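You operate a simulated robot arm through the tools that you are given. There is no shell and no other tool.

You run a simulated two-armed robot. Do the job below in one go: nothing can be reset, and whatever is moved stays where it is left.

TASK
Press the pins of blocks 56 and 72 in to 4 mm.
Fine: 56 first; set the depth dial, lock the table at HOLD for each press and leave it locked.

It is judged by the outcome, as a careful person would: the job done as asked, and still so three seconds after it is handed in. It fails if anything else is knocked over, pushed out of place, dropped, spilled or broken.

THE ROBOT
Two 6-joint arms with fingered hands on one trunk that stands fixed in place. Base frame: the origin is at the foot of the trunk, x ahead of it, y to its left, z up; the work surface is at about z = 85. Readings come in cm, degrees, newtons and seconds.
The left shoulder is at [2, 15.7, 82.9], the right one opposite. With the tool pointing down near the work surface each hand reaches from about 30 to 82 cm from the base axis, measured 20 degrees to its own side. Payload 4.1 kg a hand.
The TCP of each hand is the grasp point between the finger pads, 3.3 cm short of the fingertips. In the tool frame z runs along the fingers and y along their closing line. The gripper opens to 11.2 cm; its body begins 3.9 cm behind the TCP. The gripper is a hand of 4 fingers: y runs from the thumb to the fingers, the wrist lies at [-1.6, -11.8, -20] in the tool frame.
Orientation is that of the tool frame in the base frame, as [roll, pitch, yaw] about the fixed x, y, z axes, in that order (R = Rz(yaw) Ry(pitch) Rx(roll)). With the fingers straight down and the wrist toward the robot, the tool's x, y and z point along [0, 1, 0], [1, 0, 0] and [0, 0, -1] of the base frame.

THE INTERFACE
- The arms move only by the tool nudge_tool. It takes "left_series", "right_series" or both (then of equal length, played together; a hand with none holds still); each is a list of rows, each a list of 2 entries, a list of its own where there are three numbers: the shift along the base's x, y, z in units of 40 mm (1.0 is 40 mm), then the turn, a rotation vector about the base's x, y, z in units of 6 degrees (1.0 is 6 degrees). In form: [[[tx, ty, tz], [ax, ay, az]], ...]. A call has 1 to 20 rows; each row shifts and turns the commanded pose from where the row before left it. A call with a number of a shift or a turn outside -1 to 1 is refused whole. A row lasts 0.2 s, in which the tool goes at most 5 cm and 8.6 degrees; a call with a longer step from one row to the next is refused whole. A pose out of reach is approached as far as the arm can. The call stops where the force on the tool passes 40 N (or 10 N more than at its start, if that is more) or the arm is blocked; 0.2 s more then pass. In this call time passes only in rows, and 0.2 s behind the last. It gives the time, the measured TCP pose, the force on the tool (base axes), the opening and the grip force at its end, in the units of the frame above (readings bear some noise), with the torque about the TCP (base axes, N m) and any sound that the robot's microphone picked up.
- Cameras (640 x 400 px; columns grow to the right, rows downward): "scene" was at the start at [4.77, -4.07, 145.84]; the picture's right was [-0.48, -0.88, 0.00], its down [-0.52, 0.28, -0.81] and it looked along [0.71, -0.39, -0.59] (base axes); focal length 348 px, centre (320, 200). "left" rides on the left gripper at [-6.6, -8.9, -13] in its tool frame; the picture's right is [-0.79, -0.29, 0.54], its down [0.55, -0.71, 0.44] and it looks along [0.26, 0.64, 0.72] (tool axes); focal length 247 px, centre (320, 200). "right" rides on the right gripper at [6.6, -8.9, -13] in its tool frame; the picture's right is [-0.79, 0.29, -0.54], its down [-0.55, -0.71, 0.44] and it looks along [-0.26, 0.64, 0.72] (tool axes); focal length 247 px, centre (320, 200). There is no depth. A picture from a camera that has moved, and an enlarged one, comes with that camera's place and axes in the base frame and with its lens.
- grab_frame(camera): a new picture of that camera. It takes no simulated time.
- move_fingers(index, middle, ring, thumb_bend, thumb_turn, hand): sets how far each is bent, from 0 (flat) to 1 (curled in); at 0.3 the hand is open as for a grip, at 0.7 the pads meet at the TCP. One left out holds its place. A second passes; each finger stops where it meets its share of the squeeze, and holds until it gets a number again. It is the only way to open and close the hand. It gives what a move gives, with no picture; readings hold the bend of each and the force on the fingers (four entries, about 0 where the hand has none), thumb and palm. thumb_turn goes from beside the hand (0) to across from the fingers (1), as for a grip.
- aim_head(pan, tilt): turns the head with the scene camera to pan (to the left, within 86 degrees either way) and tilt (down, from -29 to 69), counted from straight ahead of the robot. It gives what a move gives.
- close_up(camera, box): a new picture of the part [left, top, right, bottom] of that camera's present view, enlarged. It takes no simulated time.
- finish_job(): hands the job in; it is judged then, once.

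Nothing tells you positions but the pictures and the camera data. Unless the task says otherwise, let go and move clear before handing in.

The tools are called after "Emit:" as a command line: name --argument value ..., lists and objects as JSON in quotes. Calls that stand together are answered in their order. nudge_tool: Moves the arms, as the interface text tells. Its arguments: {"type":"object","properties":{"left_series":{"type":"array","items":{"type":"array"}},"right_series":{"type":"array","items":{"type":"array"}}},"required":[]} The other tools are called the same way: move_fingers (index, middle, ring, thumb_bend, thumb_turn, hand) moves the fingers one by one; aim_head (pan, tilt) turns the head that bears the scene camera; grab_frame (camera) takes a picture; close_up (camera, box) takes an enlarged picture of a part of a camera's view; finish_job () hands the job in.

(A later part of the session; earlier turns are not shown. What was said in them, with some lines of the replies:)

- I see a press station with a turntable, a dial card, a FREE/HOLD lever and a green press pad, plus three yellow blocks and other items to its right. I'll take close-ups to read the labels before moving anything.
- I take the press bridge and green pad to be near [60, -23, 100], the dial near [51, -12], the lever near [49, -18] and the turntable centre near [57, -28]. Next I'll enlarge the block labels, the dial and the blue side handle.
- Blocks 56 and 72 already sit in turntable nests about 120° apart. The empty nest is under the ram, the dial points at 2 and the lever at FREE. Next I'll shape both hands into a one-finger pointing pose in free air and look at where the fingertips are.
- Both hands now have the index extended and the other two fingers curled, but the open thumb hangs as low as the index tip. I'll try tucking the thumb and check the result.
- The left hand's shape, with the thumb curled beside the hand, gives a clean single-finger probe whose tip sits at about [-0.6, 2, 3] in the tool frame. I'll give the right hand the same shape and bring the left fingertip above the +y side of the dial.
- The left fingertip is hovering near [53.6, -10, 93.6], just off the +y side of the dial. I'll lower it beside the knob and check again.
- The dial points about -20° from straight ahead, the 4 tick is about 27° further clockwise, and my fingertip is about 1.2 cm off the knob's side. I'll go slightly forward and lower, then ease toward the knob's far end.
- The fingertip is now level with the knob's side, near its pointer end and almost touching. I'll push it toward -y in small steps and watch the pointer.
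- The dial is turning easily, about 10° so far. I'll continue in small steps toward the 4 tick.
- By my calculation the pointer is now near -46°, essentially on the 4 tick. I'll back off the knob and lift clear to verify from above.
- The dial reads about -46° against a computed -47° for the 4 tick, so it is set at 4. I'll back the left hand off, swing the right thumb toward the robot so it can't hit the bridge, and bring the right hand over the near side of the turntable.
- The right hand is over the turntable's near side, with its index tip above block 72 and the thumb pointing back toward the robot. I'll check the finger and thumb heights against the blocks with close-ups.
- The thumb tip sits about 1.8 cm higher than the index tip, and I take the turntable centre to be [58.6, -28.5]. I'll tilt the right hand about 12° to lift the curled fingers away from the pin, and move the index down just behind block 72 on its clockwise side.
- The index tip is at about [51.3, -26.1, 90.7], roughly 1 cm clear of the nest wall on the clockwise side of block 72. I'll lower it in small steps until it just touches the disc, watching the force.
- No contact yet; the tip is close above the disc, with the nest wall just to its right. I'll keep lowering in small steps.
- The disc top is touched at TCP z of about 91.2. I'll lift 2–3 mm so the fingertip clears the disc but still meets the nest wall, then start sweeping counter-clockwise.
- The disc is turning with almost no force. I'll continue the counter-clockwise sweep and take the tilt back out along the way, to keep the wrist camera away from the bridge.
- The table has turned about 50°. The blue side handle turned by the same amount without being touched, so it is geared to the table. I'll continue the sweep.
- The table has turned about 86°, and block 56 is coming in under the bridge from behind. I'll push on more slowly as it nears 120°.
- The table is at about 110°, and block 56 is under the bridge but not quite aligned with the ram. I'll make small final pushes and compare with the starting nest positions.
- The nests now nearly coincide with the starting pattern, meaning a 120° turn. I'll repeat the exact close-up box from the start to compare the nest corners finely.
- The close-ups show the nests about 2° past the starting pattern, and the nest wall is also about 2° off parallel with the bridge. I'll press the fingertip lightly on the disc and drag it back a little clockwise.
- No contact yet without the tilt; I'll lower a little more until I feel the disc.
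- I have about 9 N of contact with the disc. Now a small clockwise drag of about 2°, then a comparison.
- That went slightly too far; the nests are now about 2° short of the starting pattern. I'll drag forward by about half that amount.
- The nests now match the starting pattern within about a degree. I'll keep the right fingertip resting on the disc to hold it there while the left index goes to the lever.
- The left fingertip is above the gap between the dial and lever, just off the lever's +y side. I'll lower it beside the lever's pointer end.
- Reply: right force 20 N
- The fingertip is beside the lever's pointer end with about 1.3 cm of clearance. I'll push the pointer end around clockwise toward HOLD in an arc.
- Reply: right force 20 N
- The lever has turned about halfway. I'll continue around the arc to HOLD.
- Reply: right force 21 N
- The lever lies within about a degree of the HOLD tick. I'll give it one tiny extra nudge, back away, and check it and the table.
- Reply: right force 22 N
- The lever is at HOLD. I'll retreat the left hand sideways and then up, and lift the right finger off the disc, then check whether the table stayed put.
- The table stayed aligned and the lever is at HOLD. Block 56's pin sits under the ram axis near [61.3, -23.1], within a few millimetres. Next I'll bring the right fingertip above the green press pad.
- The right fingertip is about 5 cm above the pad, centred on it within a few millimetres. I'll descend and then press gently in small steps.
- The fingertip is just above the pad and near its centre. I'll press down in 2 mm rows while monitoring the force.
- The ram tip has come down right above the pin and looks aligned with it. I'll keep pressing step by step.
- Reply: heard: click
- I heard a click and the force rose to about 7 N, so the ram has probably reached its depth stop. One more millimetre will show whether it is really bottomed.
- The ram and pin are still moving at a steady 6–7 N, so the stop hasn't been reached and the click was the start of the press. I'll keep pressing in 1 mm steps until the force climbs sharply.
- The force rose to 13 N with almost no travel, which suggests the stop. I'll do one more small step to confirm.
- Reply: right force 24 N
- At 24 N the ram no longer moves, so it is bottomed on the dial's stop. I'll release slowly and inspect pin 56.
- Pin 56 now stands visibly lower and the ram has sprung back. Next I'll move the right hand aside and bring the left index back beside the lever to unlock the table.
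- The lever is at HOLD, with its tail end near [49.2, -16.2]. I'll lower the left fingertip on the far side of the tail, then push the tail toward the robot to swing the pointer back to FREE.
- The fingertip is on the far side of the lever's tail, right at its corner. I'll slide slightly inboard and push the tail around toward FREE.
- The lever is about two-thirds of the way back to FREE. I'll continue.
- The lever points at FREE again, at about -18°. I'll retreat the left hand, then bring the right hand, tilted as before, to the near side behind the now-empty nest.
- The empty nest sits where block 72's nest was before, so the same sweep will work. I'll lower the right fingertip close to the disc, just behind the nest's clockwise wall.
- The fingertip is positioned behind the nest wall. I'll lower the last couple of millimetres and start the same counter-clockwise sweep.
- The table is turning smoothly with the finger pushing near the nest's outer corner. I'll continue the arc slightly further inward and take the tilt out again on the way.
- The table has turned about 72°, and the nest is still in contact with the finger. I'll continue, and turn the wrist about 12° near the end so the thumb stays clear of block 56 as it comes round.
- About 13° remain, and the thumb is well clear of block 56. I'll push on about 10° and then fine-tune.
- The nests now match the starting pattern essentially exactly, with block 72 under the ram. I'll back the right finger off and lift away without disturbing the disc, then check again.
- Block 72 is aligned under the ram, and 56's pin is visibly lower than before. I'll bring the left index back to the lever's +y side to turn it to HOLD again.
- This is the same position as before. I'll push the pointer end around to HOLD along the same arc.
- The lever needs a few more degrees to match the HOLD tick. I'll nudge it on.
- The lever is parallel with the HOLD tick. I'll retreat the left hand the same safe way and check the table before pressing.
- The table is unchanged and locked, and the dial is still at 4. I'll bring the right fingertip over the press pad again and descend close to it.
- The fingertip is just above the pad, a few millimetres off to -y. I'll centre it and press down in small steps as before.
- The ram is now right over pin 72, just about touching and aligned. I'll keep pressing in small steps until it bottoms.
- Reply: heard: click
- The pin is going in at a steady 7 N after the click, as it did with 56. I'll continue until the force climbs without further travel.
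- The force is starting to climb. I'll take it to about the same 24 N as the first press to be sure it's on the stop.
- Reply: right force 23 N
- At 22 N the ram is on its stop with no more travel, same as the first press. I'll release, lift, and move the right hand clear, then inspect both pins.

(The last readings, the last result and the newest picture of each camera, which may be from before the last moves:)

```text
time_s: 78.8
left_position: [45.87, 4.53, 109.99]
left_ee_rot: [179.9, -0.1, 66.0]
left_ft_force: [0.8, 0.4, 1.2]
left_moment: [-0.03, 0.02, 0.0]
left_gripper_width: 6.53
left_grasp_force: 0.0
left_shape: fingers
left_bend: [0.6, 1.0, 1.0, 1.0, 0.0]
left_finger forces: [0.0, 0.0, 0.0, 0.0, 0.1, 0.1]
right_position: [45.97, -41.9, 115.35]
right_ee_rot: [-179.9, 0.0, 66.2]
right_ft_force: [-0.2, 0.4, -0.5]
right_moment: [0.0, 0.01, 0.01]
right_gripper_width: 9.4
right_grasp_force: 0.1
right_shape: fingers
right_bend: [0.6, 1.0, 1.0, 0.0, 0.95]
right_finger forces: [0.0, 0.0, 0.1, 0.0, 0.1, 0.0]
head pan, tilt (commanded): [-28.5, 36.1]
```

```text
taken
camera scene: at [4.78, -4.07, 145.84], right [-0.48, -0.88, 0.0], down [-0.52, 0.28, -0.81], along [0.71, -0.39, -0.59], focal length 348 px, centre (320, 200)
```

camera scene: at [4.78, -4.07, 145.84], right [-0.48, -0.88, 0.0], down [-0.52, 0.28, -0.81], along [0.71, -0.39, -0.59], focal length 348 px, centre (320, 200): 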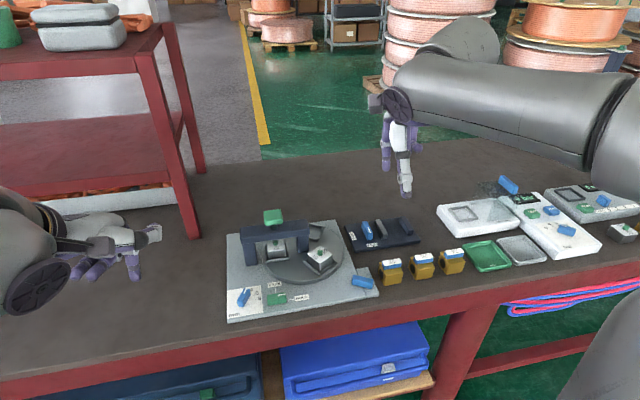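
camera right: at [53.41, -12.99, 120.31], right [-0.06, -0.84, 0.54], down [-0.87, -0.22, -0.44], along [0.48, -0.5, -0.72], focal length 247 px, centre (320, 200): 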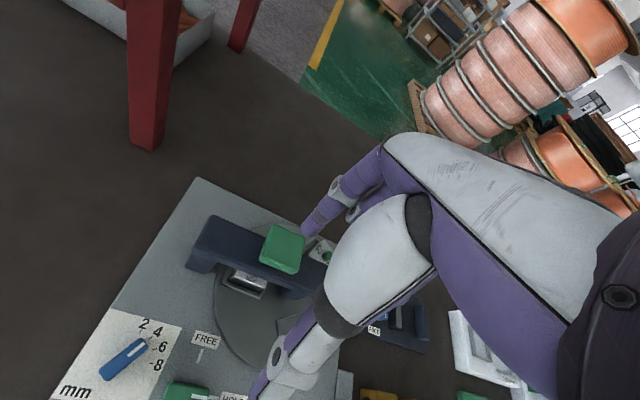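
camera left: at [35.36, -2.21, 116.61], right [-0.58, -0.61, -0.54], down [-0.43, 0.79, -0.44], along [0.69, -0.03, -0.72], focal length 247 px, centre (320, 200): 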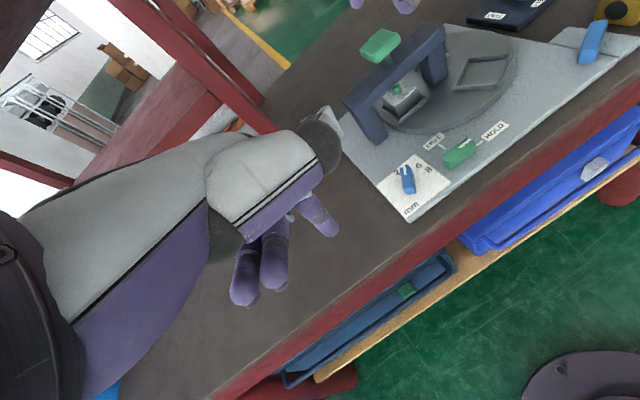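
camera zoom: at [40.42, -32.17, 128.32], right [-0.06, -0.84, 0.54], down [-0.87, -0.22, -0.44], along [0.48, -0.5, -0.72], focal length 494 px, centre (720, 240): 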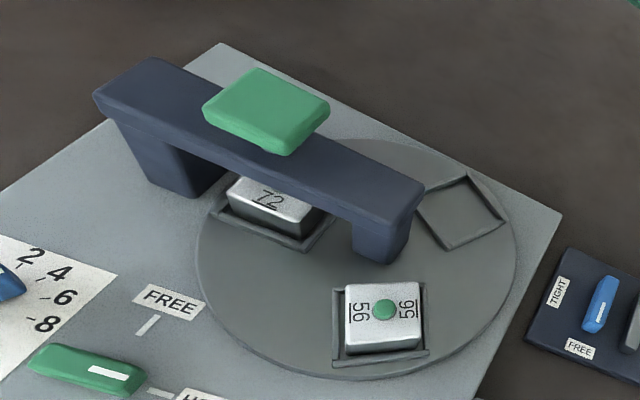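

Both pins are pressed to the same height, the lever is at HOLD, and everything else is where it was. One last close look at the dial and lever before handing in.

Emit:
close_up --camera "scene" --box '[222, 270, 322, 325]'

Emit:
close_up --camera "left" --box '[380, 80, 520, 200]'

Emit:
close_up --camera "scene" --box '[260, 210, 345, 275]'

```text
6.40 times, centred on (272, 298) of scene
camera zoom: at [4.78, -4.07, 145.84], right [-0.48, -0.88, 0.0], down [-0.52, 0.28, -0.81], along [0.71, -0.39, -0.59], focal length 2226 px, centre (627, -424)
```

zoom: 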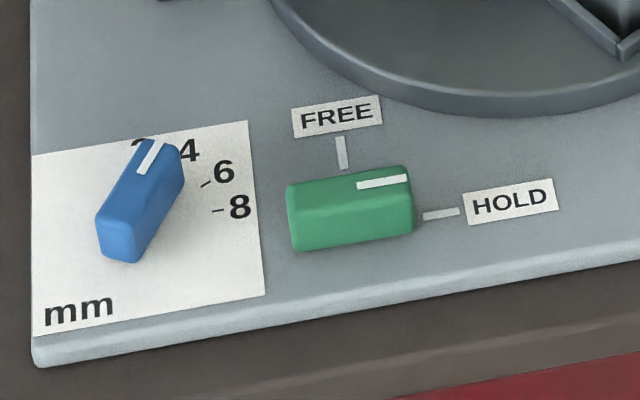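

```text
3.33 times, centred on (450, 140) of left
camera zoom: at [34.89, 2.19, 123.1], right [-0.58, -0.61, -0.54], down [-0.43, 0.79, -0.44], along [0.69, -0.03, -0.72], focal length 823 px, centre (-113, 400)
```

zoom: 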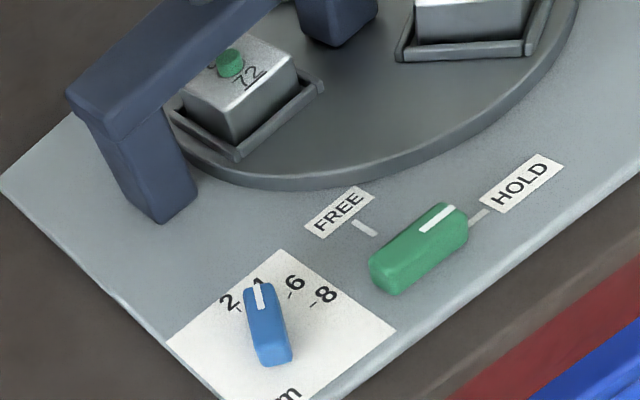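

```text
6.15 times, centred on (302, 242) of scene
camera zoom: at [4.78, -4.07, 145.84], right [-0.48, -0.88, 0.0], down [-0.52, 0.28, -0.81], along [0.71, -0.39, -0.59], focal length 2141 px, centre (428, -62)
```

zoom: 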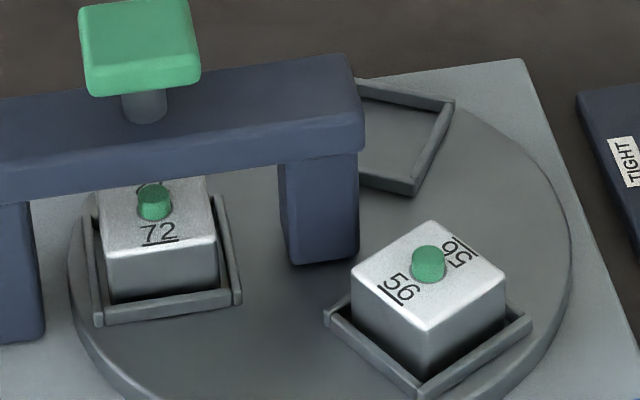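

The dial points at 4, the lever is at HOLD, both pins stand at equal reduced height, and both hands are clear. I'm handing the job in.

Emit:
finish_job

```text
The job is handed in.
```

The pins of blocks 56 and 72 are both pressed in, 56 first, with the depth dial at 4 mm. The table was locked at HOLD for each press and is still locked there.

- **Depth:** I set the dial from 2 to 4, and it reads within about a degree of the 4 mark. Each press was taken to the stop: the force rose past 20 N with no further travel. In the pictures both pins stand at the same lower height. I could not measure the depth directly; from pictures of pin 56 before and after, I estimate roughly 4 mm.
- **Table:** I turned it by hand a third of a turn counter-clockwise for each block. Both times I matched the nests to the starting pattern to within about a degree before locking. The blue side handle turns with the table, so it now points a different way than at the start.
- **Everything else:** Nothing else on the bench looks moved in the final pictures. Both hands are clear of the press.
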